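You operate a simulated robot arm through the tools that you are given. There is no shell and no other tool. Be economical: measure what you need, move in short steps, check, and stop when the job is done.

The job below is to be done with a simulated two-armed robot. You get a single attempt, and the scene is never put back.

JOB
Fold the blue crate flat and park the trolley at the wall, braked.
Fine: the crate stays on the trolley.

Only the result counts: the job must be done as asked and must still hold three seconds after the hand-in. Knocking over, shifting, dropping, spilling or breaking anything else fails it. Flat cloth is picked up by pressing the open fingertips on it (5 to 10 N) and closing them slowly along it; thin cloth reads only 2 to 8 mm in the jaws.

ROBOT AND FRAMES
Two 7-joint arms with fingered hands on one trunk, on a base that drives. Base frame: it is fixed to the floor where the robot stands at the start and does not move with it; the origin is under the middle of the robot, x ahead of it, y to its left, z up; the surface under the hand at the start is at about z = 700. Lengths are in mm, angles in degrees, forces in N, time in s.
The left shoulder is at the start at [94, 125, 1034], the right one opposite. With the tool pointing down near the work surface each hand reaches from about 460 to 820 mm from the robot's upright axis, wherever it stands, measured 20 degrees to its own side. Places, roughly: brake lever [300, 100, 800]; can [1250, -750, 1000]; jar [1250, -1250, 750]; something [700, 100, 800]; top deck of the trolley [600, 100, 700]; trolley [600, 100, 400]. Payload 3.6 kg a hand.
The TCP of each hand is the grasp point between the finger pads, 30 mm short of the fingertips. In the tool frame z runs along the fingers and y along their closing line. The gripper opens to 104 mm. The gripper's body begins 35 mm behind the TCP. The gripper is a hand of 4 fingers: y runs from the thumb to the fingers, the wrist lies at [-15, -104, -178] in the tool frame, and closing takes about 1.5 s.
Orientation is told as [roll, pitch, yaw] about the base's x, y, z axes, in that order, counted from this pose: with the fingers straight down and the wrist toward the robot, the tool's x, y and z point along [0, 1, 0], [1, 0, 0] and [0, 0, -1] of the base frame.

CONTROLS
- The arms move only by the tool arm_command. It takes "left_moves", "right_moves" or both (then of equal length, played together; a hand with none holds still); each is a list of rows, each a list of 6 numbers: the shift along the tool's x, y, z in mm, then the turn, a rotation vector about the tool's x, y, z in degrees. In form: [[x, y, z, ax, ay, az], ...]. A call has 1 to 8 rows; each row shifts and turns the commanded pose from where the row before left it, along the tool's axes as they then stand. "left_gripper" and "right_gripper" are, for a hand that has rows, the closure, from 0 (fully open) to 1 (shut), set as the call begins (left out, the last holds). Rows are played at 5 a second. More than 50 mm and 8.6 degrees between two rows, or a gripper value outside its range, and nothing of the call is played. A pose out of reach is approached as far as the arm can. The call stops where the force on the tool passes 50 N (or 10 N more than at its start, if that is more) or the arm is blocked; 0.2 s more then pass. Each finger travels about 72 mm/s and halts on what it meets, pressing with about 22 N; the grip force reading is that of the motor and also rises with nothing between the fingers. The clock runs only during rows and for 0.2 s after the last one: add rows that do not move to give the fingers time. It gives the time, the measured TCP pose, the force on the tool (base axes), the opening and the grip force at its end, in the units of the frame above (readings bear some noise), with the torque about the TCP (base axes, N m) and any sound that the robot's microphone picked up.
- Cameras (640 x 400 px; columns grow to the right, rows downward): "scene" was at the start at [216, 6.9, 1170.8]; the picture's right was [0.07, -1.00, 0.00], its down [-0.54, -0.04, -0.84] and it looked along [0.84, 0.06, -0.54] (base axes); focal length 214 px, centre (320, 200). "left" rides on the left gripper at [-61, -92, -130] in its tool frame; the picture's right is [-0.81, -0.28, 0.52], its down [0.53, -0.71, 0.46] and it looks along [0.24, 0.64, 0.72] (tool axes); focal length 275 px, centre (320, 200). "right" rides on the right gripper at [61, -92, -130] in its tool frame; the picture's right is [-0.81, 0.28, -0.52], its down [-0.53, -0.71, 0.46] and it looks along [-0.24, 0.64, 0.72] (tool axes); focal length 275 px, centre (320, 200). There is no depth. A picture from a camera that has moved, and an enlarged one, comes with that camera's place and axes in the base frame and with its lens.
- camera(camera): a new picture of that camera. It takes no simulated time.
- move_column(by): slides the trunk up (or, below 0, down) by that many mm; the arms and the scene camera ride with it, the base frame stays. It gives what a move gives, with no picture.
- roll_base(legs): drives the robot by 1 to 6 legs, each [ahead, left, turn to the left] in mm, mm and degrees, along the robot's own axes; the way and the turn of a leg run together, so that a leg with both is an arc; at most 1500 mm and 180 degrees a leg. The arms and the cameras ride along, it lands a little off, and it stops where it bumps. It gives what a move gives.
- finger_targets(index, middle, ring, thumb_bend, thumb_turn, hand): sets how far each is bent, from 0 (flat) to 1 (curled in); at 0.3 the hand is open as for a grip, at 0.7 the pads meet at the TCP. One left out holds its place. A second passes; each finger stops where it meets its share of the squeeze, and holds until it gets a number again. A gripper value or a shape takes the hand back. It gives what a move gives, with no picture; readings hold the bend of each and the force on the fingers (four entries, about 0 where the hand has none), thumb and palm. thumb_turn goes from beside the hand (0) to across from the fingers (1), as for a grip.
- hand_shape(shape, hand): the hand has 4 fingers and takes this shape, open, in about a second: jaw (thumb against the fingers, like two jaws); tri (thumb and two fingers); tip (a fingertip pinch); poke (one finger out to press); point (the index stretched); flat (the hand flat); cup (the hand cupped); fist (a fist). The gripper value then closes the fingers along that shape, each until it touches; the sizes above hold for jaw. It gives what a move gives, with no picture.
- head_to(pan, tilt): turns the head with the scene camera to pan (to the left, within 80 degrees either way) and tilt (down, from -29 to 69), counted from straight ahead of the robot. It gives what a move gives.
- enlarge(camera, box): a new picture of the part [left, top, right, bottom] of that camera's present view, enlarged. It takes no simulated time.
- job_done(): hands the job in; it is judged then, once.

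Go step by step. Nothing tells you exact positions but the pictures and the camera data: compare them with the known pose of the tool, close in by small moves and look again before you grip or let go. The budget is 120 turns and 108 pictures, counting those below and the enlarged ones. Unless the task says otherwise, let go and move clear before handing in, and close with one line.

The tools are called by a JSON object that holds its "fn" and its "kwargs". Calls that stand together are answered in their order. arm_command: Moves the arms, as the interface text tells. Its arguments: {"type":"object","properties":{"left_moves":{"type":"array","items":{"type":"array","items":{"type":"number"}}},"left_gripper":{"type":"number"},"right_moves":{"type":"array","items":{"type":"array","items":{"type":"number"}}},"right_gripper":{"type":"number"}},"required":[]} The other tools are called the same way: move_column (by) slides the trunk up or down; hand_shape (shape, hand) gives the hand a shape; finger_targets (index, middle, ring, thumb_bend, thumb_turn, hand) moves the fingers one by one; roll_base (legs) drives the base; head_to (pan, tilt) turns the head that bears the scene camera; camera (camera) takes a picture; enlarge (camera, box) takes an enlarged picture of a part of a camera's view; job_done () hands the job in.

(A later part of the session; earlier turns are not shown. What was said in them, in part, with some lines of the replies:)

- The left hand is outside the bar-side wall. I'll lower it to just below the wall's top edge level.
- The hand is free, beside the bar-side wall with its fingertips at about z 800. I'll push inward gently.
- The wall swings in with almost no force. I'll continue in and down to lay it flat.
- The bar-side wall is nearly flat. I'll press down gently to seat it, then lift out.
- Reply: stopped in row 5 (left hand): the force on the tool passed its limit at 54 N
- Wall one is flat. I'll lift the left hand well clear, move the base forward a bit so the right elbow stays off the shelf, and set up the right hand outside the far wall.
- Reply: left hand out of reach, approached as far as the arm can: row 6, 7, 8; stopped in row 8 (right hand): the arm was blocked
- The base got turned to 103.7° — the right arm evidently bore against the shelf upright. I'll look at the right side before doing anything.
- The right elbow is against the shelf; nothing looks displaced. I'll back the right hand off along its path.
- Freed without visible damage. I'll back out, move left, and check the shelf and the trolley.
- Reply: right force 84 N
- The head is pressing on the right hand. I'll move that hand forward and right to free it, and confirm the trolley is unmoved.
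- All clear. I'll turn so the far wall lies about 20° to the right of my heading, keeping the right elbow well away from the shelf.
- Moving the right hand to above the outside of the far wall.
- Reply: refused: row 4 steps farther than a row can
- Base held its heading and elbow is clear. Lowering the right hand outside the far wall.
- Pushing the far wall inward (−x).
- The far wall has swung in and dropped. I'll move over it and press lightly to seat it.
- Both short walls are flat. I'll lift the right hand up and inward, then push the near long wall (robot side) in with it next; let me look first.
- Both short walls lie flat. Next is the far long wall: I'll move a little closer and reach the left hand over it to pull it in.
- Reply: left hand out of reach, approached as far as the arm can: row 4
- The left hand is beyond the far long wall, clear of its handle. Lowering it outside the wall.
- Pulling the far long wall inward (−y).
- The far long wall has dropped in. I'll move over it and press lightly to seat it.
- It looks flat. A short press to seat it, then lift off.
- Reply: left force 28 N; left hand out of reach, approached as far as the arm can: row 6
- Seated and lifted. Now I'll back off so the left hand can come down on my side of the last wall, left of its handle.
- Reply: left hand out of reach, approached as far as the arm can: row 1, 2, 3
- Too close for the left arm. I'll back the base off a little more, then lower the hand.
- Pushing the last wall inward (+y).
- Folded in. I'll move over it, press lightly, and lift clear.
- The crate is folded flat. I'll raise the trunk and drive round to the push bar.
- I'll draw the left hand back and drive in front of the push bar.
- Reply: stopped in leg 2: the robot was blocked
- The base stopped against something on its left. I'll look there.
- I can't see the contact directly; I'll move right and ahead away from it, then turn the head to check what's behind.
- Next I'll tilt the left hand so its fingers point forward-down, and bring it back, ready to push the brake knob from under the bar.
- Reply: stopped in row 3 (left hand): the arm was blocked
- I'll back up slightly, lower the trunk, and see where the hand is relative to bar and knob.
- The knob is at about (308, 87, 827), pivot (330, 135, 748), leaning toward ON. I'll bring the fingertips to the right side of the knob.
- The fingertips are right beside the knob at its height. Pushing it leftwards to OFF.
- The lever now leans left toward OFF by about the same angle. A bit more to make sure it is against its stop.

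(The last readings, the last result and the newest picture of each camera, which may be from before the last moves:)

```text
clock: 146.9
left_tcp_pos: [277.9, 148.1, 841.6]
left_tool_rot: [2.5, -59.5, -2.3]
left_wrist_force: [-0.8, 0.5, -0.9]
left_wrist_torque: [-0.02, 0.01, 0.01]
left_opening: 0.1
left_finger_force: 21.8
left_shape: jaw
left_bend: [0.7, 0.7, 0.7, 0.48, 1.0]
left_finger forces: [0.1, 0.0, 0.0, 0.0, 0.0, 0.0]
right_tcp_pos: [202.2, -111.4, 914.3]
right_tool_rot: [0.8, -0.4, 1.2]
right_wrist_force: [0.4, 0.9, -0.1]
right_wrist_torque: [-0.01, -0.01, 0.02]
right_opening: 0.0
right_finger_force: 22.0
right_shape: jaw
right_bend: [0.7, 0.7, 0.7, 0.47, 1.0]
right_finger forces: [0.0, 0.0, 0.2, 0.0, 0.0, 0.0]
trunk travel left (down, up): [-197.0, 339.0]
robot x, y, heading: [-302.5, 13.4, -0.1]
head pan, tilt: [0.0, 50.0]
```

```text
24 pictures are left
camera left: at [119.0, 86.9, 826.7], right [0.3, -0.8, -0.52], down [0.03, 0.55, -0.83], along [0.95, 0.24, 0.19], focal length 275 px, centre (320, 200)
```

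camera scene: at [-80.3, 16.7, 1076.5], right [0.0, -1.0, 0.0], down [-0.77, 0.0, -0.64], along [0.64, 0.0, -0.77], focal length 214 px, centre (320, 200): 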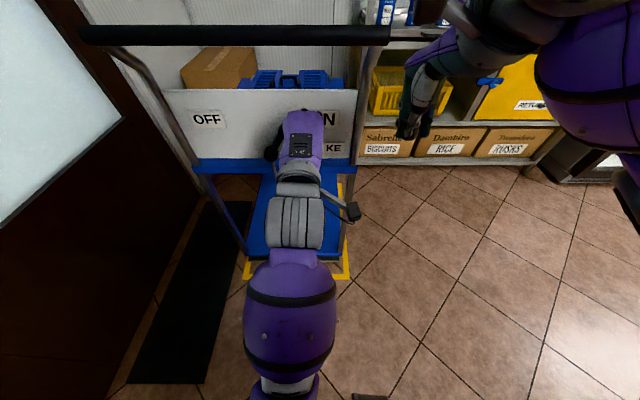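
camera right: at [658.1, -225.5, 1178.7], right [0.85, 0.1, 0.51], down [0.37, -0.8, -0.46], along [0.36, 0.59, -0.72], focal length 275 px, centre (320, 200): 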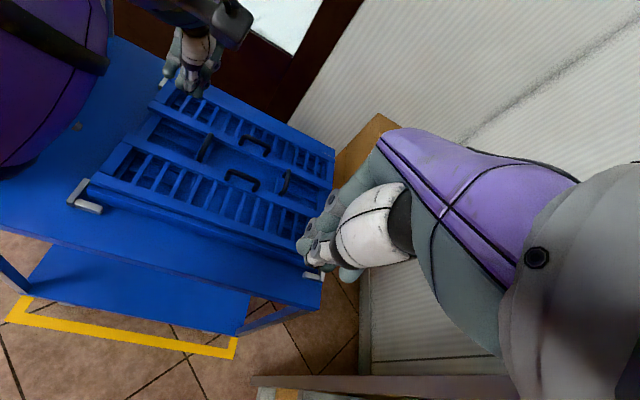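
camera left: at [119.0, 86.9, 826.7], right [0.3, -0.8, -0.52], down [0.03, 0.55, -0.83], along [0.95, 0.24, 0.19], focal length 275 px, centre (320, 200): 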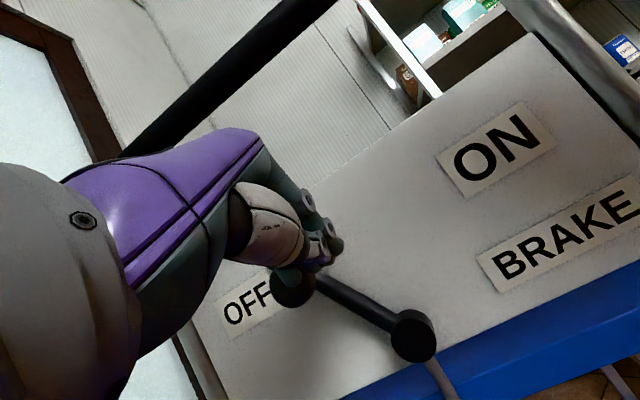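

The lever is at OFF. Bar centre is about x 307, z 989, spanning y −86…368. I'll withdraw the left hand and raise it in front of the bar, opened.

{"fn": "arm_command", "kwargs": {"left_moves": [[0, -22, -38.5, 0, 0, 0], [0, -22, -38.5, 0, 0, 0], [16.4, 34.4, -19.8, 0, 0, 0], [16.4, 34.4, -19.8, 0, 0, 0], [16.4, 34.4, -19.8, 0, 0, 0], [16.4, 34.4, -19.8, 0, 0, 0], [16.4, 34.4, -19.8, 0, 0, 0]]}}

{"fn": "arm_command", "kwargs": {"left_moves": [[0, 0, 0, 0, 0, 0], [0, 0, 0, 0, 0, 0], [0, 0, 0, 0, 0, 0], [0, 0, 0, 0, 0, 0], [0, 0, 0, 0, 0, 0], [0, 0, 0, 0, 0, 0], [0, 0, 0, 0, 0, 0]], "left_gripper": 0}}

{"fn": "camera", "kwargs": {"camera": "scene"}}

```text
clock: 148.5
left_tcp_pos: [253.5, 213.9, 1015.0]
left_tool_rot: [2.6, -59.3, -2.2]
left_wrist_force: [0.1, 0.1, 0.0]
left_wrist_torque: [-0.03, -0.03, 0.01]
left_opening: 0.3
left_finger_force: 21.5
left_shape: jaw
left_bend: [0.7, 0.7, 0.7, 0.48, 1.0]
left_finger forces: [0.0, 0.1, 0.0, 0.1, 0.0, 0.1]
left hand out of reach, approached as far as the arm can: row 2, 3, 4, 5
right_tcp_pos: [201.9, -112.4, 913.5]
right_tool_rot: [0.7, -0.3, 1.2]
right_wrist_force: [0.0, 0.5, -0.2]
right_wrist_torque: [0.02, 0.0, -0.04]
right_opening: 0.0
right_finger_force: 22.2
right_shape: jaw
right_bend: [0.7, 0.7, 0.7, 0.47, 1.0]
right_finger forces: [0.1, 0.1, 0.1, 0.0, 0.0, 0.0]
trunk travel left (down, up): [-197.0, 339.0]
robot x, y, heading: [-303.4, 17.1, 0.0]
head pan, tilt: [0.0, 50.0]
```

```text
clock: 150.1
left_tcp_pos: [253.7, 214.3, 1014.7]
left_tool_rot: [2.6, -59.4, -2.3]
left_wrist_force: [-0.3, -0.5, 0.3]
left_wrist_torque: [0.0, 0.03, 0.03]
left_opening: 103.8
left_finger_force: 0.1
left_shape: jaw
left_bend: [0.3, 0.3, 0.3, 0.3, 0.98]
left_finger forces: [0.0, 0.0, 0.1, 0.0, 0.0, 0.0]
right_tcp_pos: [202.3, -111.8, 914.3]
right_tool_rot: [0.7, -0.4, 1.1]
right_wrist_force: [-0.6, 0.6, 0.1]
right_wrist_torque: [-0.02, 0.03, 0.0]
right_opening: 0.0
right_finger_force: 21.7
right_shape: jaw
right_bend: [0.7, 0.7, 0.7, 0.47, 1.0]
right_finger forces: [0.1, 0.1, 0.0, 0.0, 0.0, 0.0]
trunk travel left (down, up): [-197.0, 339.0]
robot x, y, heading: [-305.0, 20.0, 0.0]
head pan, tilt: [0.0, 50.0]
```

```text
23 pictures are left
camera scene: at [-80.5, 16.7, 1076.6], right [0.0, -1.0, 0.0], down [-0.77, 0.0, -0.64], along [0.64, 0.0, -0.77], focal length 214 px, centre (320, 200)
```

scene: 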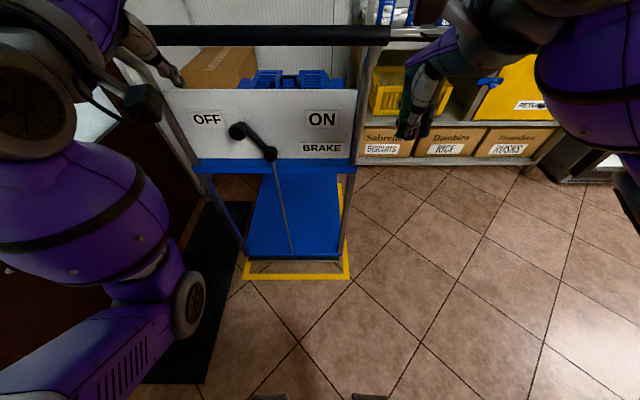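

The lever clearly stands at OFF. The open left hand faces the bar; I'll move it on and close.

{"fn": "arm_command", "kwargs": {"left_moves": [[0, 1, 20, 0, 0, 0], [0, 2, 20, 0, 0, 0], [0, 1, 18, 0, 0, 0]]}}

{"fn": "arm_command", "kwargs": {"left_moves": [[0, 0, 0, 0, 0, 0], [0, 0, 0, 0, 0, 0], [0, 0, 0, 0, 0, 0], [0, 0, 0, 0, 0, 0], [0, 0, 0, 0, 0, 0], [0, 0, 0, 0, 0, 0], [0, 0, 0, 0, 0, 0]], "left_gripper": 1}}

{"fn": "camera", "kwargs": {"camera": "left"}}

```text
clock: 150.9
left_tcp_pos: [305.9, 216.2, 989.1]
left_tool_rot: [2.6, -59.4, -2.3]
left_wrist_force: [-0.3, 0.3, 0.0]
left_wrist_torque: [0.04, 0.05, 0.02]
left_opening: 103.5
left_finger_force: 0.0
left_shape: jaw
left_bend: [0.3, 0.3, 0.3, 0.3, 0.98]
left_finger forces: [0.1, 0.0, 0.0, 0.0, 0.0, 0.0]
right_tcp_pos: [201.1, -113.5, 913.2]
right_tool_rot: [0.7, -0.3, 1.1]
right_wrist_force: [-0.1, 0.2, -0.8]
right_wrist_torque: [0.0, 0.04, 0.02]
right_opening: 0.1
right_finger_force: 21.5
right_shape: jaw
right_bend: [0.7, 0.7, 0.7, 0.47, 1.0]
right_finger forces: [0.0, 0.0, 0.1, 0.0, 0.0, 0.1]
trunk travel left (down, up): [-197.0, 339.0]
robot x, y, heading: [-304.2, 19.3, 0.2]
head pan, tilt: [0.0, 50.0]
```

```text
clock: 152.5
left_tcp_pos: [307.0, 214.7, 987.3]
left_tool_rot: [2.6, -59.2, -2.3]
left_wrist_force: [0.9, 0.3, -5.7]
left_wrist_torque: [0.05, -0.02, -0.01]
left_opening: 6.8
left_finger_force: 21.5
left_shape: jaw
left_bend: [0.72, 0.7, 0.7, 0.76, 1.0]
left_finger forces: [4.9, 0.1, 2.6, 0.0, 11.6, 0.0]
right_tcp_pos: [202.0, -113.8, 912.5]
right_tool_rot: [0.5, -0.3, 1.0]
right_wrist_force: [-0.4, -0.2, 1.2]
right_wrist_torque: [0.03, 0.01, -0.01]
right_opening: 0.1
right_finger_force: 22.0
right_shape: jaw
right_bend: [0.7, 0.7, 0.7, 0.47, 1.0]
right_finger forces: [0.0, 0.0, 0.0, 0.0, 0.0, 0.0]
trunk travel left (down, up): [-197.0, 339.0]
robot x, y, heading: [-304.6, 16.6, 0.0]
head pan, tilt: [0.0, 50.0]
```

```text
22 pictures are left
camera left: at [147.1, 155.0, 973.0], right [0.3, -0.8, -0.52], down [0.03, 0.55, -0.83], along [0.95, 0.24, 0.19], focal length 275 px, centre (320, 200)
```

left: 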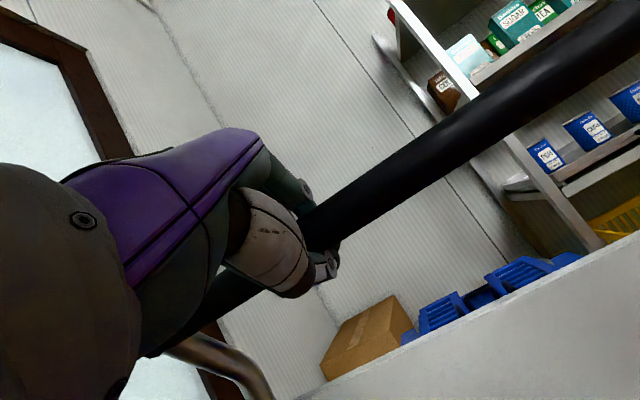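

The bar is enclosed by the left hand. Now the right hand: raise, tilt the same way, and open in front of the bar.

{"fn": "arm_command", "kwargs": {"right_moves": [[30, 0, -36, 0, 0, 0], [30, 0, -36, 0, 0, 0], [30, 0, -36, 0, 0, 0], [30, 0, -36, 0, 0, 0]], "right_gripper": 0}}

{"fn": "arm_command", "kwargs": {"right_moves": [[5, 0, 0, -8.5, 0, 0], [5, 0, 0, -8.5, 0, 0], [5, 0, 0, -8.5, 0, 0], [5, 0, 0, -8.5, 0, 0], [5, 0, 0, -8.5, 0, 0], [5, 0, 0, -8.5, 0, 0], [5, 0, 0, -8.5, 0, 0]]}}

{"fn": "camera", "kwargs": {"camera": "scene"}}

```text
clock: 153.5
left_tcp_pos: [306.6, 215.3, 987.4]
left_tool_rot: [2.7, -59.3, -2.4]
left_wrist_force: [0.4, 1.1, -9.6]
left_wrist_torque: [0.07, -0.04, -0.03]
left_opening: 7.0
left_finger_force: 21.9
left_shape: jaw
left_bend: [0.72, 0.7, 0.7, 0.76, 1.0]
left_finger forces: [3.9, 0.1, 1.9, 0.0, 12.5, 0.0]
right_tcp_pos: [199.2, 6.0, 1058.4]
right_tool_rot: [0.6, -0.3, 1.0]
right_wrist_force: [-0.3, 0.0, -0.4]
right_wrist_torque: [0.01, -0.04, 0.01]
right_opening: 103.8
right_finger_force: 0.1
right_shape: jaw
right_bend: [0.3, 0.3, 0.3, 0.3, 0.98]
right_finger forces: [0.1, 0.0, 0.1, 0.0, 0.1, 0.0]
trunk travel left (down, up): [-197.0, 339.0]
robot x, y, heading: [-303.7, 18.1, -0.1]
head pan, tilt: [0.0, 50.0]
```

```text
clock: 154.2
left_tcp_pos: [306.7, 215.7, 987.9]
left_tool_rot: [2.6, -59.1, -2.3]
left_wrist_force: [2.5, 0.3, -4.4]
left_wrist_torque: [0.1, 0.0, -0.06]
left_opening: 6.8
left_finger_force: 22.3
left_shape: jaw
left_bend: [0.72, 0.7, 0.7, 0.77, 1.0]
left_finger forces: [4.9, 0.2, 2.7, 0.0, 9.7, 0.0]
right_tcp_pos: [242.1, -12.2, 1069.0]
right_tool_rot: [5.5, -12.8, -10.3]
right_wrist_force: [1.0, 0.1, -0.2]
right_wrist_torque: [0.01, -0.01, 0.0]
right_opening: 103.7
right_finger_force: 0.1
right_shape: jaw
right_bend: [0.3, 0.3, 0.3, 0.3, 0.98]
right_finger forces: [0.1, 0.0, 0.1, 0.1, 0.0, 0.0]
trunk travel left (down, up): [-197.0, 339.0]
robot x, y, heading: [-302.9, 11.7, -0.1]
head pan, tilt: [0.0, 50.0]
stopped in row 3 (right hand): the arm was blocked; the commanded pose is now the measured one
```

```text
21 pictures are left
camera scene: at [-84.8, 17.1, 1070.6], right [0.0, -1.0, 0.0], down [-0.82, 0.0, -0.58], along [0.58, 0.0, -0.82], focal length 214 px, centre (320, 200)
```

scene: 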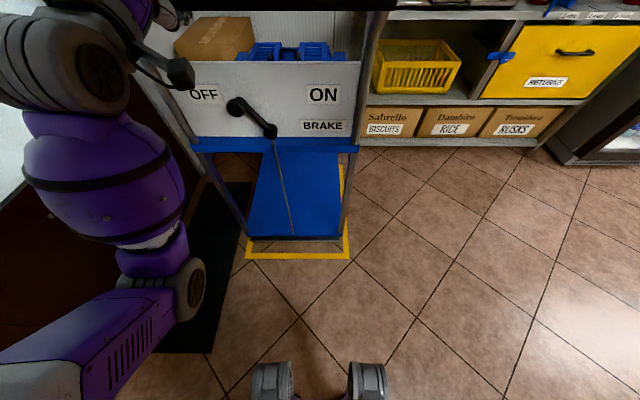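

The right arm touched the head while tilting. I'll keep that hand pointing down instead and come over the bar from above.

{"fn": "arm_command", "kwargs": {"right_moves": [[4, 21, 5, 6, 0, 0], [4, 21, 2, 6, 0, 0], [4, 21, 0, 0, 0, 5], [0, 0, 0, 0, 0, -5]]}}

{"fn": "camera", "kwargs": {"camera": "right"}}

{"fn": "camera", "kwargs": {"camera": "scene"}}

```text
clock: 155.2
left_tcp_pos: [307.0, 214.3, 986.7]
left_tool_rot: [2.5, -59.2, -2.3]
left_wrist_force: [0.6, -0.8, -8.7]
left_wrist_torque: [0.05, -0.01, -0.02]
left_opening: 7.1
left_finger_force: 21.5
left_shape: jaw
left_bend: [0.72, 0.7, 0.7, 0.77, 1.0]
left_finger forces: [4.1, 0.0, 2.2, 0.0, 11.5, 0.0]
right_tcp_pos: [306.8, -6.4, 1069.4]
right_tool_rot: [5.1, -0.8, -8.9]
right_wrist_force: [0.0, -0.5, -0.6]
right_wrist_torque: [-0.02, 0.02, 0.03]
right_opening: 103.9
right_finger_force: 0.2
right_shape: jaw
right_bend: [0.3, 0.3, 0.3, 0.3, 0.98]
right_finger forces: [0.0, 0.1, 0.1, 0.0, 0.0, 0.0]
trunk travel left (down, up): [-197.0, 339.0]
robot x, y, heading: [-300.9, 17.0, 0.2]
head pan, tilt: [0.0, 50.0]
```

```text
20 pictures are left
camera right: at [220.6, 54.9, 1202.6], right [0.14, -0.88, 0.45], down [-0.77, -0.38, -0.51], along [0.62, -0.28, -0.73], focal length 275 px, centre (320, 200)
```

right: 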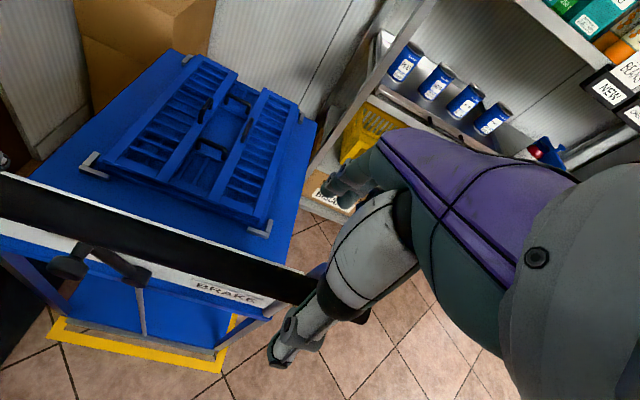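

```text
19 pictures are left
camera scene: at [-79.9, 16.9, 1076.4], right [0.0, -1.0, 0.0], down [-0.77, 0.0, -0.64], along [0.64, 0.0, -0.77], focal length 214 px, centre (320, 200)
```

scene: 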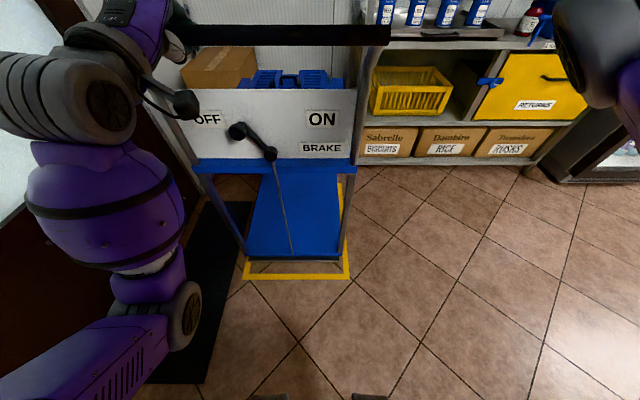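

The open right hand straddles the bar. Lowering onto it and closing.

{"fn": "arm_command", "kwargs": {"right_moves": [[0, 0, 27, 0, 0, 0], [0, 0, 27, 0, 0, 0], [0, 0, 24, 0, 0, 0]]}}

{"fn": "arm_command", "kwargs": {"right_moves": [[0, 0, 0, 0, 0, 0], [0, 0, 0, 0, 0, 0], [0, 0, 0, 0, 0, 0], [0, 0, 0, 0, 0, 0], [0, 0, 0, 0, 0, 0], [0, 0, 0, 0, 0, 0], [0, 0, 0, 0, 0, 0]], "right_gripper": 1}}

{"fn": "camera", "kwargs": {"camera": "right"}}

```text
clock: 156.0
left_tcp_pos: [307.5, 215.3, 987.2]
left_tool_rot: [2.7, -59.2, -2.2]
left_wrist_force: [1.4, 0.4, -9.0]
left_wrist_torque: [0.03, -0.03, -0.04]
left_opening: 7.1
left_finger_force: 22.0
left_shape: jaw
left_bend: [0.72, 0.7, 0.7, 0.77, 1.0]
left_finger forces: [3.6, 0.1, 2.4, 0.0, 12.2, 0.0]
right_tcp_pos: [308.1, -1.2, 991.9]
right_tool_rot: [5.1, -0.8, -8.8]
right_wrist_force: [0.0, 0.3, 0.4]
right_wrist_torque: [0.01, 0.01, 0.03]
right_opening: 103.8
right_finger_force: 0.1
right_shape: jaw
right_bend: [0.3, 0.3, 0.3, 0.3, 0.98]
right_finger forces: [0.1, 0.1, 0.1, 0.0, 0.1, 0.1]
trunk travel left (down, up): [-197.0, 339.0]
robot x, y, heading: [-306.5, 13.4, -0.1]
head pan, tilt: [0.0, 50.0]
```

```text
clock: 157.6
left_tcp_pos: [307.2, 216.5, 987.0]
left_tool_rot: [2.6, -59.1, -2.3]
left_wrist_force: [1.6, 0.0, -9.3]
left_wrist_torque: [0.03, -0.05, -0.04]
left_opening: 6.7
left_finger_force: 22.0
left_shape: jaw
left_bend: [0.72, 0.7, 0.7, 0.77, 1.0]
left_finger forces: [3.9, 0.1, 2.3, 0.0, 11.7, 0.1]
right_tcp_pos: [308.2, 0.1, 989.2]
right_tool_rot: [4.9, -0.7, -8.7]
right_wrist_force: [-6.1, 1.2, -13.0]
right_wrist_torque: [0.01, -0.05, 0.03]
right_opening: 10.5
right_finger_force: 21.6
right_shape: jaw
right_bend: [0.7, 0.7, 0.7, 0.77, 1.0]
right_finger forces: [9.6, 1.5, 1.9, 0.0, 20.8, 0.1]
trunk travel left (down, up): [-197.0, 339.0]
robot x, y, heading: [-302.4, 19.7, -0.0]
head pan, tilt: [0.0, 50.0]
```

```text
18 pictures are left
camera right: at [222.9, 61.9, 1123.2], right [0.14, -0.88, 0.45], down [-0.77, -0.38, -0.51], along [0.62, -0.28, -0.74], focal length 275 px, centre (320, 200)
```

right: 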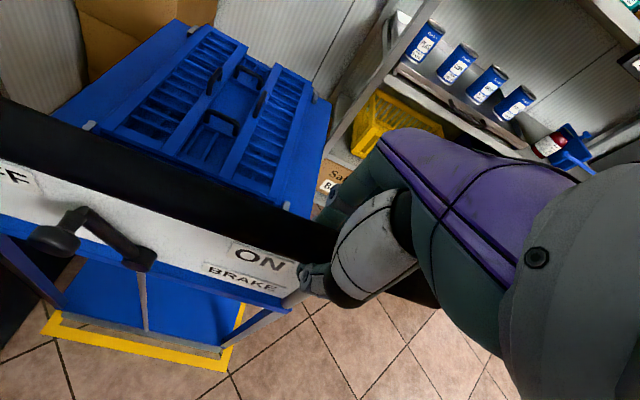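

Both hands hold the bar. I'll push ahead a short way first and check that the trolley rolls.

{"fn": "roll_base", "kwargs": {"legs": [[150, 0, 0]]}}

{"fn": "camera", "kwargs": {"camera": "scene"}}

{"fn": "camera", "kwargs": {"camera": "right"}}

```text
clock: 159.0
left_tcp_pos: [459.5, 214.4, 986.1]
left_tool_rot: [2.5, -59.1, -2.3]
left_wrist_force: [1.4, 3.6, -6.3]
left_wrist_torque: [0.03, -0.01, -0.06]
left_opening: 7.1
left_finger_force: 21.8
left_shape: jaw
left_bend: [0.72, 0.7, 0.7, 0.77, 1.0]
left_finger forces: [4.3, 0.2, 2.1, 0.1, 10.4, 0.0]
right_tcp_pos: [459.4, -0.9, 989.2]
right_tool_rot: [4.9, -0.7, -8.9]
right_wrist_force: [-5.8, 6.3, -18.3]
right_wrist_torque: [0.02, -0.09, 0.08]
right_opening: 9.8
right_finger_force: 21.9
right_shape: jaw
right_bend: [0.71, 0.7, 0.7, 0.77, 1.0]
right_finger forces: [9.4, 1.9, 2.8, 0.1, 22.4, 0.1]
trunk travel left (down, up): [-197.0, 339.0]
robot x, y, heading: [-150.4, 18.6, -0.3]
head pan, tilt: [0.0, 50.0]
```

```text
17 pictures are left
camera scene: at [71.9, 17.2, 1076.3], right [0.0, -1.0, 0.0], down [-0.77, 0.0, -0.64], along [0.64, 0.0, -0.77], focal length 214 px, centre (320, 200)
```

scene: 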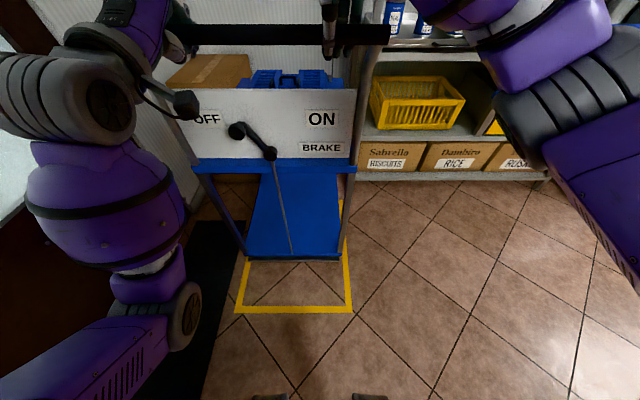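

```text
16 pictures are left
camera right: at [374.3, 61.5, 1123.5], right [0.14, -0.88, 0.45], down [-0.77, -0.38, -0.51], along [0.62, -0.28, -0.74], focal length 275 px, centre (320, 200)
```

right: 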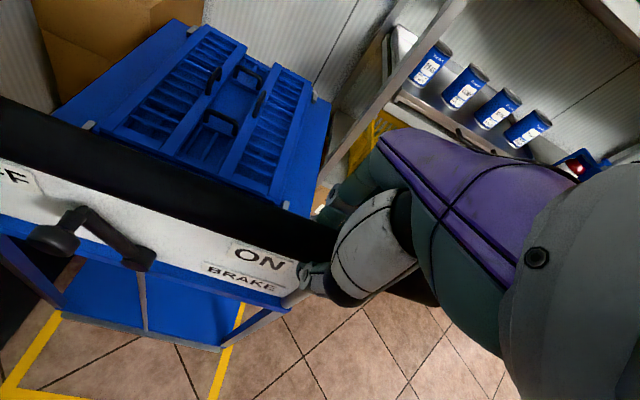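

The trolley rolls straight with the folded crate on it, and the lane (shelf at y≈−244, box at y≈450) has about 90 mm or more to spare each side. Pushing on 380 mm, then checking.

{"fn": "roll_base", "kwargs": {"legs": [[200, 0, 0.2], [180, 0, 0]]}}

{"fn": "camera", "kwargs": {"camera": "right"}}

{"fn": "camera", "kwargs": {"camera": "left"}}

```text
clock: 161.7
left_tcp_pos: [834.4, 215.7, 985.7]
left_tool_rot: [2.6, -59.0, -2.3]
left_wrist_force: [1.5, 2.0, -6.2]
left_wrist_torque: [0.01, 0.0, -0.07]
left_opening: 6.5
left_finger_force: 21.5
left_shape: jaw
left_bend: [0.72, 0.7, 0.7, 0.78, 1.0]
left_finger forces: [3.8, 0.1, 2.2, 0.0, 10.0, 0.0]
right_tcp_pos: [836.8, -0.4, 990.2]
right_tool_rot: [5.0, -0.6, -8.7]
right_wrist_force: [-7.0, 3.7, -14.5]
right_wrist_torque: [-0.02, -0.09, 0.1]
right_opening: 9.9
right_finger_force: 22.1
right_shape: jaw
right_bend: [0.71, 0.7, 0.7, 0.77, 1.0]
right_finger forces: [9.3, 1.6, 2.7, 0.0, 21.8, 0.0]
trunk travel left (down, up): [-197.0, 339.0]
robot x, y, heading: [225.8, 13.9, -0.0]
head pan, tilt: [0.0, 50.0]
```

```text
15 pictures are left
camera right: at [750.8, 61.5, 1123.2], right [0.14, -0.88, 0.45], down [-0.77, -0.38, -0.51], along [0.62, -0.28, -0.74], focal length 275 px, centre (320, 200)
```

right: 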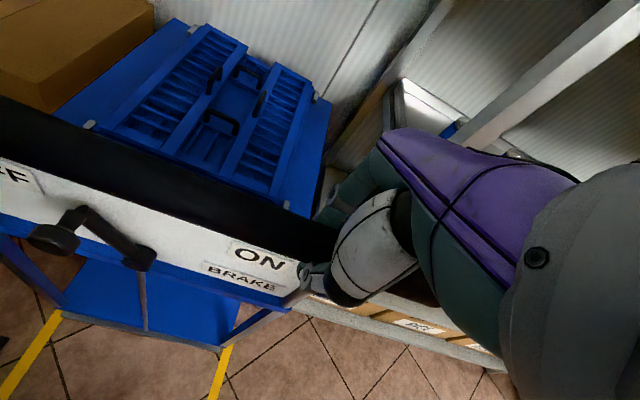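

```text
14 pictures are left
camera left: at [675.7, 154.7, 972.2], right [0.3, -0.8, -0.52], down [0.02, 0.55, -0.83], along [0.95, 0.24, 0.19], focal length 275 px, centre (320, 200)
```

left: 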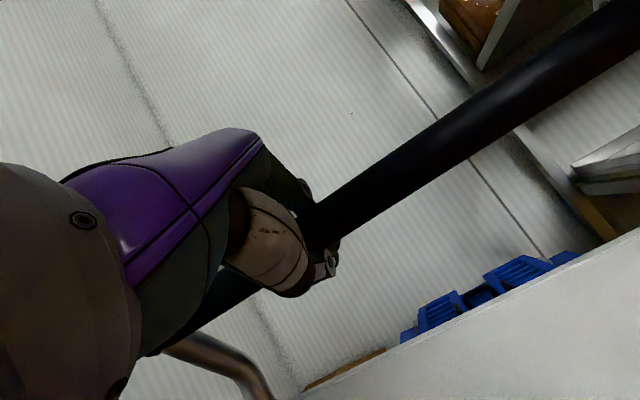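

The front edge is at about x 1455; the wall is around 1580–1600. I'll close the rest in small steps, watching the hand forces.

{"fn": "roll_base", "kwargs": {"legs": [[70, 0, 0]]}}

{"fn": "roll_base", "kwargs": {"legs": [[25, 0, 0]]}}

{"fn": "camera", "kwargs": {"camera": "right"}}

```text
clock: 162.7
left_tcp_pos: [906.0, 214.0, 984.2]
left_tool_rot: [2.5, -58.9, -2.3]
left_wrist_force: [9.8, -0.2, -5.9]
left_wrist_torque: [-0.02, 0.05, -0.09]
left_opening: 6.1
left_finger_force: 22.5
left_shape: jaw
left_bend: [0.72, 0.7, 0.7, 0.78, 1.0]
left_finger forces: [3.3, 0.0, 3.8, 0.0, 6.2, 0.0]
right_tcp_pos: [905.7, -0.9, 987.9]
right_tool_rot: [4.9, -0.5, -8.7]
right_wrist_force: [-6.3, 5.0, -10.2]
right_wrist_torque: [0.02, -0.05, 0.07]
right_opening: 10.9
right_finger_force: 21.2
right_shape: jaw
right_bend: [0.71, 0.7, 0.7, 0.77, 1.0]
right_finger forces: [7.5, 0.1, 2.8, 0.1, 19.6, 0.1]
trunk travel left (down, up): [-197.0, 339.0]
robot x, y, heading: [299.7, 19.0, 0.0]
head pan, tilt: [0.0, 50.0]
```

```text
clock: 163.5
left_tcp_pos: [927.5, 214.4, 985.7]
left_tool_rot: [2.6, -58.7, -2.3]
left_wrist_force: [-2.1, -0.8, -22.6]
left_wrist_torque: [0.03, -0.6, 0.02]
left_opening: 7.7
left_finger_force: 21.5
left_shape: jaw
left_bend: [0.72, 0.7, 0.7, 0.79, 1.0]
left_finger forces: [0.0, 0.0, 0.1, 0.1, 23.4, 0.0]
right_tcp_pos: [925.1, 0.1, 991.9]
right_tool_rot: [4.8, -0.3, -8.4]
right_wrist_force: [-43.5, 1.7, -7.9]
right_wrist_torque: [-0.06, -0.17, 0.08]
right_opening: 23.5
right_finger_force: 22.5
right_shape: jaw
right_bend: [0.71, 0.7, 0.7, 0.69, 1.0]
right_finger forces: [0.0, 0.0, 0.0, 0.0, 44.7, 0.0]
trunk travel left (down, up): [-197.0, 339.0]
robot x, y, heading: [318.4, 19.2, 0.0]
head pan, tilt: [0.0, 50.0]
```

```text
13 pictures are left
camera right: at [840.0, 62.0, 1124.6], right [0.14, -0.88, 0.45], down [-0.77, -0.38, -0.5], along [0.62, -0.28, -0.74], focal length 275 px, centre (320, 200)
```

right: 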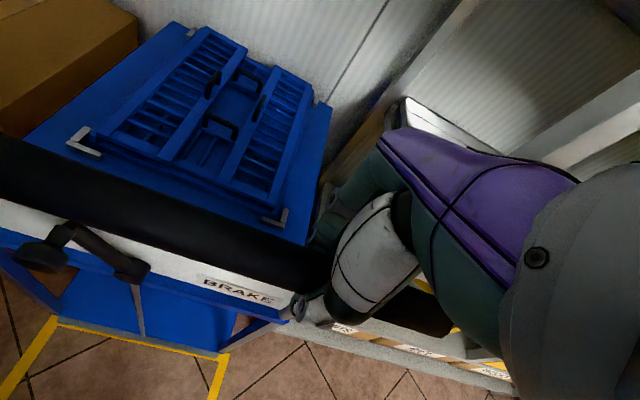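

Resistance now: the trolley has met the wall. I'll ease back a few mm and look at the front edge and the box gap.

{"fn": "roll_base", "kwargs": {"legs": [[-12, 0, 0]]}}

{"fn": "enlarge", "kwargs": {"camera": "right", "box": [0, 0, 400, 200]}}

{"fn": "head_to", "kwargs": {"pan": 10, "tilt": 15}}

{"fn": "camera", "kwargs": {"camera": "scene"}}

```text
clock: 164.3
left_tcp_pos: [915.8, 211.9, 984.9]
left_tool_rot: [2.6, -58.6, -2.4]
left_wrist_force: [-3.5, 0.0, -9.4]
left_wrist_torque: [0.02, -0.1, 0.01]
left_opening: 6.5
left_finger_force: 22.0
left_shape: jaw
left_bend: [0.72, 0.7, 0.7, 0.79, 1.0]
left_finger forces: [0.0, 0.0, 0.1, 0.1, 9.2, 0.0]
right_tcp_pos: [914.0, 0.9, 988.4]
right_tool_rot: [4.6, -0.2, -8.3]
right_wrist_force: [-24.0, 2.2, -8.6]
right_wrist_torque: [0.0, -0.04, 0.05]
right_opening: 13.5
right_finger_force: 22.1
right_shape: jaw
right_bend: [0.71, 0.7, 0.7, 0.75, 1.0]
right_finger forces: [4.0, 0.0, 0.8, 0.0, 29.9, 0.0]
trunk travel left (down, up): [-197.0, 339.0]
robot x, y, heading: [307.6, 18.7, -0.3]
head pan, tilt: [0.0, 50.0]
```

```text
1.60 times, centred on (200, 100) of right
camera zoom: at [828.8, 62.2, 1123.5], right [0.15, -0.88, 0.45], down [-0.78, -0.39, -0.5], along [0.61, -0.27, -0.74], focal length 440 px, centre (512, 360)
```

zoom: 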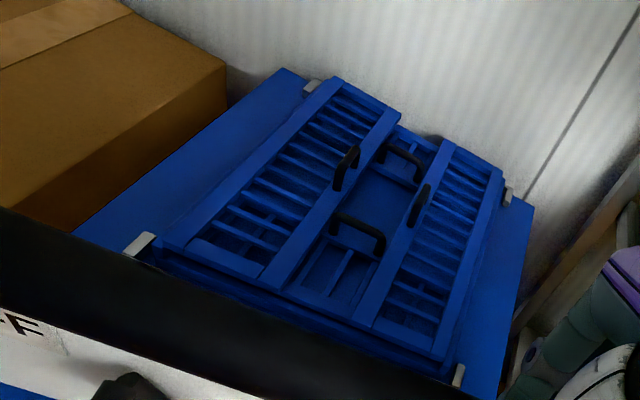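

```text
clock: 165.3
left_tcp_pos: [917.2, 213.3, 984.6]
left_tool_rot: [2.7, -58.6, -2.4]
left_wrist_force: [-1.2, 0.6, -7.3]
left_wrist_torque: [0.0, -0.07, -0.02]
left_opening: 6.3
left_finger_force: 21.8
left_shape: jaw
left_bend: [0.72, 0.7, 0.7, 0.79, 1.0]
left_finger forces: [0.0, 0.1, 0.1, 0.1, 7.6, 0.2]
right_tcp_pos: [913.5, 0.2, 988.7]
right_tool_rot: [4.8, -0.1, -8.3]
right_wrist_force: [-24.4, 0.5, -6.2]
right_wrist_torque: [0.01, -0.05, 0.06]
right_opening: 13.1
right_finger_force: 21.6
right_shape: jaw
right_bend: [0.71, 0.7, 0.7, 0.76, 1.0]
right_finger forces: [4.1, 0.0, 0.8, 0.1, 28.9, 0.1]
trunk travel left (down, up): [-197.0, 339.0]
robot x, y, heading: [309.8, 14.1, -0.4]
head pan, tilt: [10.0, 15.0]
```

```text
11 pictures are left
camera scene: at [543.2, 32.3, 1130.6], right [0.17, -0.99, 0.0], down [-0.25, -0.04, -0.97], along [0.95, 0.17, -0.26], focal length 214 px, centre (320, 200)
```

scene: 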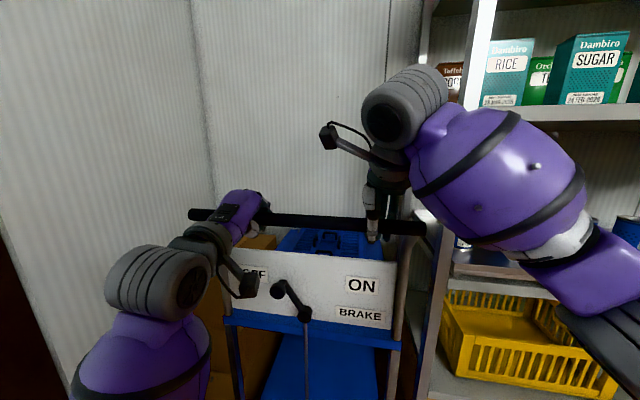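

The deck front is against the back wall, box and shelf are untouched. Now the brake: the left hand lets go, backs off and comes down to the left of the knob; the right keeps holding the bar.

{"fn": "arm_command", "kwargs": {"left_moves": [[0, 0, 0, 0, 0, 0], [0, 0, 0, 0, 0, 0], [0, 0, 0, 0, 0, 0], [0, 0, 0, 0, 0, 0], [0, 0, 0, 0, 0, 0], [0, 0, 0, 0, 0, 0], [0, -1, -29, 0, 0, 0], [0, -1, -29, 0, 0, 0]], "left_gripper": 0}}

{"fn": "arm_command", "kwargs": {"left_moves": [[7, -40, 4, 0, 0, 0], [7, -40, 4, 0, 0, 0], [7, -40, 4, 0, 0, 0], [7, -39, 4, 0, 0, 0], [0, 0, 0, 0, 0, 0], [0, 0, 0, 0, 0, 0], [0, 0, 0, 0, 0, 0], [0, 0, 0, 0, 0, 0]], "left_gripper": 1}}

{"fn": "camera", "kwargs": {"camera": "left"}}

```text
clock: 167.1
left_tcp_pos: [865.1, 213.4, 1012.9]
left_tool_rot: [2.7, -58.6, -2.5]
left_wrist_force: [-0.1, -0.4, 0.4]
left_wrist_torque: [0.01, -0.03, -0.01]
left_opening: 103.6
left_finger_force: 0.1
left_shape: jaw
left_bend: [0.3, 0.3, 0.3, 0.3, 0.98]
left_finger forces: [0.0, 0.1, 0.1, 0.1, 0.0, 0.1]
right_tcp_pos: [914.0, 0.6, 988.7]
right_tool_rot: [4.7, -0.1, -8.2]
right_wrist_force: [-23.9, 1.6, -10.0]
right_wrist_torque: [0.01, -0.07, 0.08]
right_opening: 13.1
right_finger_force: 21.8
right_shape: jaw
right_bend: [0.71, 0.7, 0.7, 0.76, 1.0]
right_finger forces: [4.4, 0.0, 0.9, 0.1, 29.1, 0.1]
trunk travel left (down, up): [-197.0, 339.0]
robot x, y, heading: [305.1, 16.5, -0.2]
head pan, tilt: [10.0, 15.0]
```

```text
clock: 167.8
left_tcp_pos: [851.7, 230.8, 946.5]
left_tool_rot: [3.4, -62.3, -4.0]
left_wrist_force: [8.3, -9.0, 36.7]
left_wrist_torque: [0.62, -1.31, -0.47]
left_opening: 52.4
left_finger_force: 0.0
left_shape: jaw
left_bend: [0.21, 0.23, 0.22, 0.7, 1.0]
left_finger forces: [13.9, 11.8, 9.4, 0.0, 0.0, 0.0]
left hand out of reach, approached as far as the arm can: row 1, 2, 3
right_tcp_pos: [909.8, -0.4, 988.9]
right_tool_rot: [4.8, 0.2, -7.9]
right_wrist_force: [-13.2, 2.7, -5.5]
right_wrist_torque: [0.02, 0.0, 0.1]
right_opening: 12.3
right_finger_force: 22.0
right_shape: jaw
right_bend: [0.71, 0.7, 0.7, 0.77, 1.0]
right_finger forces: [6.5, 0.1, 2.1, 0.1, 23.3, 0.0]
trunk travel left (down, up): [-197.0, 339.0]
robot x, y, heading: [305.5, 17.1, -0.2]
head pan, tilt: [10.0, 15.0]
stopped in row 3 (left hand): the force on the tool passed its limit at 61 N (the readings are from after the stop); the commanded pose is now the measured one
```

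```text
10 pictures are left
camera left: at [692.6, 173.4, 922.5], right [0.32, -0.8, -0.51], down [0.08, 0.55, -0.83], along [0.94, 0.22, 0.24], focal length 275 px, centre (320, 200)
```

left: 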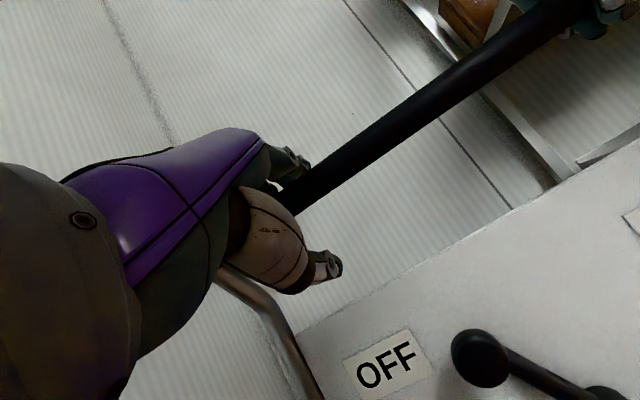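

The upper fingers were still over the bar. I'll raise the left hand again, release the right hand upward, and back the base a little for room.

{"fn": "arm_command", "kwargs": {"left_moves": [[0, 30, -17, 0, 0, 0], [0, 30, -17, 0, 0, 0], [0, 0, 0, 0, 0, 0], [0, 0, 0, 0, 0, 0], [0, 0, 0, 0, 0, 0], [0, 0, 0, 0, 0, 0], [0, 0, 0, 0, 0, 0], [0, 0, 0, 0, 0, 0]], "left_gripper": 0, "right_moves": [[0, 0, 0, 0, 0, 0], [0, 0, 0, 0, 0, 0], [0, 0, 0, 0, 0, 0], [0, 0, 0, 0, 0, 0], [0, 0, 0, 0, 0, 0], [0, 0, 0, 0, 0, 0], [0, 0, 0, 0, 0, 0], [0, 0, 0, 0, 0, 0]], "right_gripper": 0}}

{"fn": "arm_command", "kwargs": {"right_moves": [[0, 0, -40, 0, 0, 0], [0, 0, -40, 0, 0, 0], [0, 0, -40, 0, 0, 0]]}}

{"fn": "camera", "kwargs": {"camera": "left"}}

```text
clock: 169.6
left_tcp_pos: [862.2, 234.8, 1004.7]
left_tool_rot: [2.9, -60.8, -3.2]
left_wrist_force: [0.3, 0.4, -0.5]
left_wrist_torque: [-0.01, 0.01, -0.04]
left_opening: 103.8
left_finger_force: 0.0
left_shape: jaw
left_bend: [0.3, 0.3, 0.3, 0.3, 0.98]
left_finger forces: [0.1, 0.0, 0.0, 0.0, 0.0, 0.1]
left hand out of reach, approached as far as the arm can: row 1
right_tcp_pos: [914.9, 2.0, 987.6]
right_tool_rot: [4.7, -0.1, -8.0]
right_wrist_force: [-0.2, 0.0, -0.3]
right_wrist_torque: [0.03, 0.01, 0.03]
right_opening: 103.3
right_finger_force: 0.0
right_shape: jaw
right_bend: [0.3, 0.3, 0.3, 0.3, 0.98]
right_finger forces: [0.1, 0.0, 0.0, 0.1, 0.0, 0.0]
trunk travel left (down, up): [-197.0, 339.0]
robot x, y, heading: [309.0, 14.2, -0.1]
head pan, tilt: [10.0, 15.0]
```

```text
clock: 170.4
left_tcp_pos: [861.0, 234.6, 1005.5]
left_tool_rot: [3.0, -60.8, -3.3]
left_wrist_force: [0.3, 0.2, 0.1]
left_wrist_torque: [0.0, 0.0, 0.02]
left_opening: 103.9
left_finger_force: 0.0
left_shape: jaw
left_bend: [0.3, 0.3, 0.3, 0.3, 0.98]
left_finger forces: [0.0, 0.0, 0.0, 0.1, 0.0, 0.0]
right_tcp_pos: [912.1, -7.1, 1107.9]
right_tool_rot: [4.7, 0.0, -8.0]
right_wrist_force: [0.9, 0.4, 0.3]
right_wrist_torque: [0.01, 0.01, 0.03]
right_opening: 104.0
right_finger_force: 0.1
right_shape: jaw
right_bend: [0.3, 0.3, 0.3, 0.3, 0.98]
right_finger forces: [0.0, 0.0, 0.0, 0.0, 0.0, 0.0]
trunk travel left (down, up): [-197.0, 339.0]
robot x, y, heading: [307.8, 15.3, -0.1]
head pan, tilt: [10.0, 15.0]
```

```text
9 pictures are left
camera left: at [701.6, 176.1, 986.9], right [0.31, -0.8, -0.51], down [0.06, 0.55, -0.83], along [0.95, 0.23, 0.22], focal length 275 px, centre (320, 200)
```

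left: 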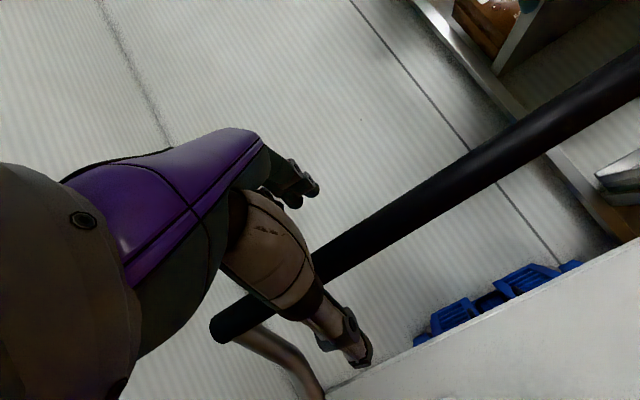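

Backing off, then lowering and closing the left hand at knob height.

{"fn": "roll_base", "kwargs": {"legs": [[-100, 0, 0]]}}

{"fn": "arm_command", "kwargs": {"left_moves": [[2, -31, 26, 0, 0, 0], [2, -31, 26, 0, 0, 0], [2, -31, 26, 0, 0, 0], [2, -31, 26, 0, 0, 0], [0, 0, 0, 0, 0, 0], [0, 0, 0, 0, 0, 0], [0, 0, 0, 0, 0, 0], [0, 0, 0, 0, 0, 0]], "left_gripper": 1}}

{"fn": "camera", "kwargs": {"camera": "left"}}

```text
clock: 171.6
left_tcp_pos: [762.1, 234.4, 1005.8]
left_tool_rot: [3.0, -60.8, -3.3]
left_wrist_force: [-0.8, -0.1, -0.4]
left_wrist_torque: [-0.02, -0.01, -0.02]
left_opening: 103.7
left_finger_force: 0.0
left_shape: jaw
left_bend: [0.3, 0.3, 0.3, 0.3, 0.98]
left_finger forces: [0.0, 0.0, 0.0, 0.0, 0.1, 0.0]
right_tcp_pos: [812.9, -8.6, 1107.8]
right_tool_rot: [4.7, -0.1, -8.2]
right_wrist_force: [-0.5, 0.1, -0.5]
right_wrist_torque: [-0.02, 0.02, -0.04]
right_opening: 103.7
right_finger_force: 0.1
right_shape: jaw
right_bend: [0.3, 0.3, 0.3, 0.3, 0.98]
right_finger forces: [0.0, 0.0, 0.1, 0.1, 0.0, 0.0]
trunk travel left (down, up): [-197.0, 339.0]
robot x, y, heading: [205.8, 13.9, -0.4]
head pan, tilt: [10.0, 15.0]
```

```text
clock: 173.4
left_tcp_pos: [792.7, 246.4, 846.0]
left_tool_rot: [2.9, -60.9, -3.3]
left_wrist_force: [-0.4, 0.0, -0.1]
left_wrist_torque: [-0.02, -0.02, 0.03]
left_opening: 0.0
left_finger_force: 22.0
left_shape: jaw
left_bend: [0.7, 0.7, 0.7, 0.46, 1.0]
left_finger forces: [0.0, 0.0, 0.0, 0.0, 0.1, 0.0]
right_tcp_pos: [813.6, -7.3, 1107.6]
right_tool_rot: [4.6, -0.1, -8.2]
right_wrist_force: [-0.5, -0.1, -0.1]
right_wrist_torque: [0.03, 0.0, 0.02]
right_opening: 103.7
right_finger_force: 0.0
right_shape: jaw
right_bend: [0.3, 0.3, 0.3, 0.3, 0.98]
right_finger forces: [0.0, 0.0, 0.1, 0.0, 0.0, 0.1]
trunk travel left (down, up): [-197.0, 339.0]
robot x, y, heading: [204.0, 15.7, -0.2]
head pan, tilt: [10.0, 15.0]
```

```text
8 pictures are left
camera left: at [633.5, 188.3, 827.7], right [0.31, -0.8, -0.51], down [0.06, 0.55, -0.83], along [0.95, 0.23, 0.22], focal length 275 px, centre (320, 200)
```

left: 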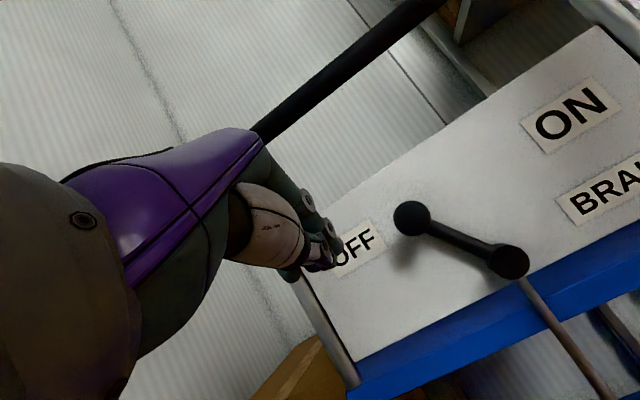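

The knob is at (≈910, 187, 827), left of the fingertips' path by about 60 mm. Driving forward to bring the fingertips beside it.

{"fn": "roll_base", "kwargs": {"legs": [[95, 0, 0]]}}

{"fn": "arm_command", "kwargs": {"left_moves": [[-14, 0, 0, 0, 0, 0], [-14, 2, 0, 0, 0, 0], [-14, 3, 0, 0, 0, 0], [-14, 3, 0, 0, 0, 0], [-14, 0, 0, 0, 0, 0], [-14, -2, 0, 0, 0, 0], [-14, -3, 0, 0, 0, 0], [-14, -3, 0, 0, 0, 0]]}}

{"fn": "camera", "kwargs": {"camera": "left"}}

```text
clock: 174.5
left_tcp_pos: [889.4, 244.6, 846.3]
left_tool_rot: [2.9, -60.7, -3.3]
left_wrist_force: [0.1, 0.3, 0.8]
left_wrist_torque: [0.01, 0.0, 0.01]
left_opening: 0.0
left_finger_force: 22.9
left_shape: jaw
left_bend: [0.7, 0.7, 0.7, 0.46, 1.0]
left_finger forces: [0.0, 0.0, 0.0, 0.0, 0.0, 0.0]
right_tcp_pos: [910.1, -7.3, 1106.5]
right_tool_rot: [4.7, 0.0, -8.1]
right_wrist_force: [0.3, -0.2, -1.0]
right_wrist_torque: [0.0, 0.02, 0.01]
right_opening: 103.8
right_finger_force: 0.0
right_shape: jaw
right_bend: [0.3, 0.3, 0.3, 0.3, 0.98]
right_finger forces: [0.1, 0.1, 0.1, 0.0, 0.0, 0.0]
trunk travel left (down, up): [-197.0, 339.0]
robot x, y, heading: [303.1, 15.3, -0.0]
head pan, tilt: [10.0, 15.0]
```

```text
clock: 176.3
left_tcp_pos: [889.1, 134.2, 841.0]
left_tool_rot: [3.1, -60.5, -3.4]
left_wrist_force: [-0.9, 0.6, -0.1]
left_wrist_torque: [-0.02, 0.03, 0.02]
left_opening: 0.0
left_finger_force: 21.8
left_shape: jaw
left_bend: [0.7, 0.7, 0.7, 0.51, 1.0]
left_finger forces: [0.1, 0.0, 0.0, 0.1, 0.0, 0.0]
right_tcp_pos: [910.0, -8.1, 1105.5]
right_tool_rot: [4.7, 0.0, -8.1]
right_wrist_force: [-0.8, 1.0, 0.8]
right_wrist_torque: [0.0, 0.02, 0.0]
right_opening: 103.9
right_finger_force: 0.1
right_shape: jaw
right_bend: [0.3, 0.3, 0.3, 0.3, 0.98]
right_finger forces: [0.1, 0.1, 0.0, 0.0, 0.0, 0.1]
trunk travel left (down, up): [-197.0, 339.0]
robot x, y, heading: [303.9, 14.8, -0.1]
head pan, tilt: [10.0, 15.0]
```

```text
7 pictures are left
camera left: at [728.0, 75.5, 823.3], right [0.3, -0.8, -0.52], down [0.05, 0.55, -0.83], along [0.95, 0.23, 0.21], focal length 275 px, centre (320, 200)
```

left: 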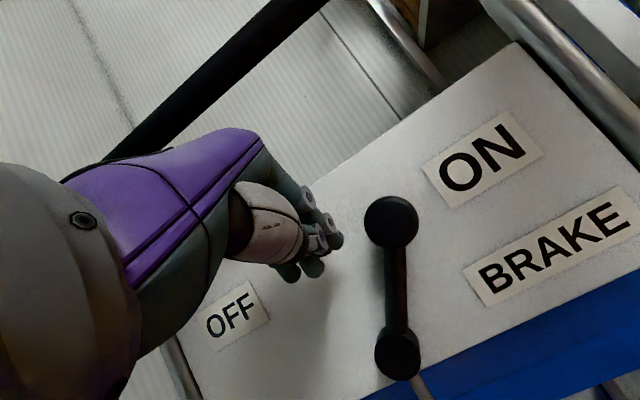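

The lever has swung to ON. I'll nudge a bit further to confirm it is at its stop, then withdraw.

{"fn": "arm_command", "kwargs": {"left_moves": [[-8, -2, 0, 0, 0, 0], [-8, -2, 0, 0, 0, 0], [-7, -2, 0, 0, 0, 0]]}}

{"fn": "camera", "kwargs": {"camera": "left"}}

```text
clock: 177.1
left_tcp_pos: [884.6, 114.2, 836.3]
left_tool_rot: [3.1, -60.8, -3.2]
left_wrist_force: [0.9, 4.9, 1.2]
left_wrist_torque: [0.04, -0.06, 0.17]
left_opening: 0.0
left_finger_force: 22.2
left_shape: jaw
left_bend: [0.7, 0.7, 0.7, 0.51, 1.0]
left_finger forces: [0.0, 0.1, 0.0, 0.0, 0.0, 0.1]
right_tcp_pos: [909.2, -6.9, 1106.5]
right_tool_rot: [4.7, -0.1, -8.0]
right_wrist_force: [0.7, 0.1, 0.3]
right_wrist_torque: [-0.01, -0.02, 0.01]
right_opening: 104.0
right_finger_force: 0.0
right_shape: jaw
right_bend: [0.3, 0.3, 0.3, 0.3, 0.98]
right_finger forces: [0.0, 0.0, 0.0, 0.0, 0.0, 0.1]
trunk travel left (down, up): [-197.0, 339.0]
robot x, y, heading: [304.5, 14.1, -0.1]
head pan, tilt: [10.0, 15.0]
```

```text
6 pictures are left
camera left: at [725.1, 55.1, 819.1], right [0.31, -0.8, -0.51], down [0.06, 0.55, -0.83], along [0.95, 0.23, 0.22], focal length 275 px, centre (320, 200)
```

left: 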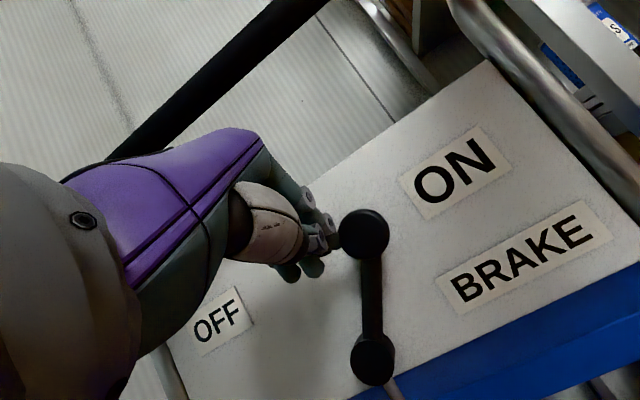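

The brake is on, against its stop. I'll withdraw, back away, and take a final look at the trolley.

{"fn": "arm_command", "kwargs": {"left_moves": [[8, 0, 0, 0, 0, 0], [8, 0, 0, 0, 0, 0]]}}

{"fn": "roll_base", "kwargs": {"legs": [[-280, 0, 0]]}}

{"fn": "head_to", "kwargs": {"pan": 0, "tilt": 30}}

{"fn": "camera", "kwargs": {"camera": "scene"}}

```text
clock: 177.7
left_tcp_pos: [884.4, 126.9, 837.5]
left_tool_rot: [2.9, -60.8, -3.4]
left_wrist_force: [-0.1, 0.4, -0.2]
left_wrist_torque: [0.02, -0.02, 0.03]
left_opening: 0.0
left_finger_force: 22.3
left_shape: jaw
left_bend: [0.7, 0.7, 0.7, 0.51, 1.0]
left_finger forces: [0.0, 0.0, 0.0, 0.1, 0.1, 0.0]
right_tcp_pos: [909.8, -7.6, 1106.9]
right_tool_rot: [4.7, 0.0, -8.1]
right_wrist_force: [0.4, -0.6, 0.8]
right_wrist_torque: [0.02, -0.01, 0.01]
right_opening: 103.6
right_finger_force: 0.0
right_shape: jaw
right_bend: [0.3, 0.3, 0.3, 0.3, 0.98]
right_finger forces: [0.0, 0.1, 0.0, 0.0, 0.0, 0.0]
trunk travel left (down, up): [-197.0, 339.0]
robot x, y, heading: [306.5, 13.3, 0.1]
head pan, tilt: [10.0, 15.0]
```

```text
clock: 179.7
left_tcp_pos: [604.1, 127.1, 837.2]
left_tool_rot: [3.1, -60.8, -3.5]
left_wrist_force: [0.6, -1.2, 0.6]
left_wrist_torque: [0.02, 0.0, 0.0]
left_opening: 0.0
left_finger_force: 22.0
left_shape: jaw
left_bend: [0.7, 0.7, 0.7, 0.51, 1.0]
left_finger forces: [0.1, 0.1, 0.0, 0.0, 0.0, 0.0]
right_tcp_pos: [629.3, -9.1, 1107.6]
right_tool_rot: [4.7, 0.1, -8.3]
right_wrist_force: [0.0, 0.4, 0.2]
right_wrist_torque: [-0.01, 0.0, 0.0]
right_opening: 103.6
right_finger_force: 0.1
right_shape: jaw
right_bend: [0.3, 0.3, 0.3, 0.3, 0.98]
right_finger forces: [0.1, 0.1, 0.0, 0.1, 0.1, 0.0]
trunk travel left (down, up): [-197.0, 339.0]
robot x, y, heading: [25.2, 18.8, -0.2]
head pan, tilt: [10.0, 15.0]
```

```text
clock: 180.4
left_tcp_pos: [604.9, 126.1, 839.4]
left_tool_rot: [3.0, -60.8, -3.5]
left_wrist_force: [0.7, -0.5, 0.2]
left_wrist_torque: [0.02, 0.0, 0.02]
left_opening: 0.0
left_finger_force: 22.2
left_shape: jaw
left_bend: [0.7, 0.7, 0.7, 0.51, 1.0]
left_finger forces: [0.0, 0.1, 0.0, 0.1, 0.0, 0.1]
right_tcp_pos: [629.5, -8.7, 1106.1]
right_tool_rot: [4.7, 0.1, -8.4]
right_wrist_force: [-0.2, -0.4, -1.1]
right_wrist_torque: [-0.02, -0.04, 0.02]
right_opening: 103.8
right_finger_force: 0.1
right_shape: jaw
right_bend: [0.3, 0.3, 0.3, 0.3, 0.98]
right_finger forces: [0.1, 0.1, 0.0, 0.0, 0.0, 0.0]
trunk travel left (down, up): [-197.0, 339.0]
robot x, y, heading: [24.7, 15.7, -0.1]
head pan, tilt: [0.0, 30.0]
```

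```text
5 pictures are left
camera scene: at [259.6, 16.0, 1106.2], right [-0.01, -1.0, 0.0], down [-0.5, 0.0, -0.87], along [0.87, 0.0, -0.5], focal length 214 px, centre (320, 200)
```

scene: 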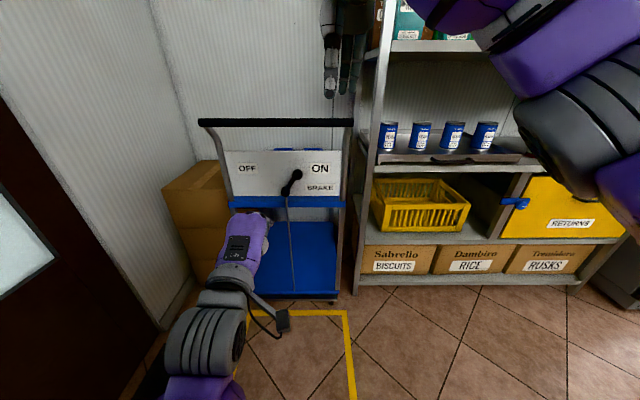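

The trolley stands against the back wall with the lever at ON. The folded crate is still on its deck, both hands are clear, and the shelf and box look undisturbed from here. I'm handing in.

{"fn": "job_done", "kwargs": {}}

```text
The job is handed in.
```

The blue crate is folded flat on the trolley, and the trolley is against the back wall with the brake on. While I worked, the right elbow pushed against the shelf upright, and the base was stopped once by something behind me on the left. I saw no damage at the shelf, but I could not see what the base touched.
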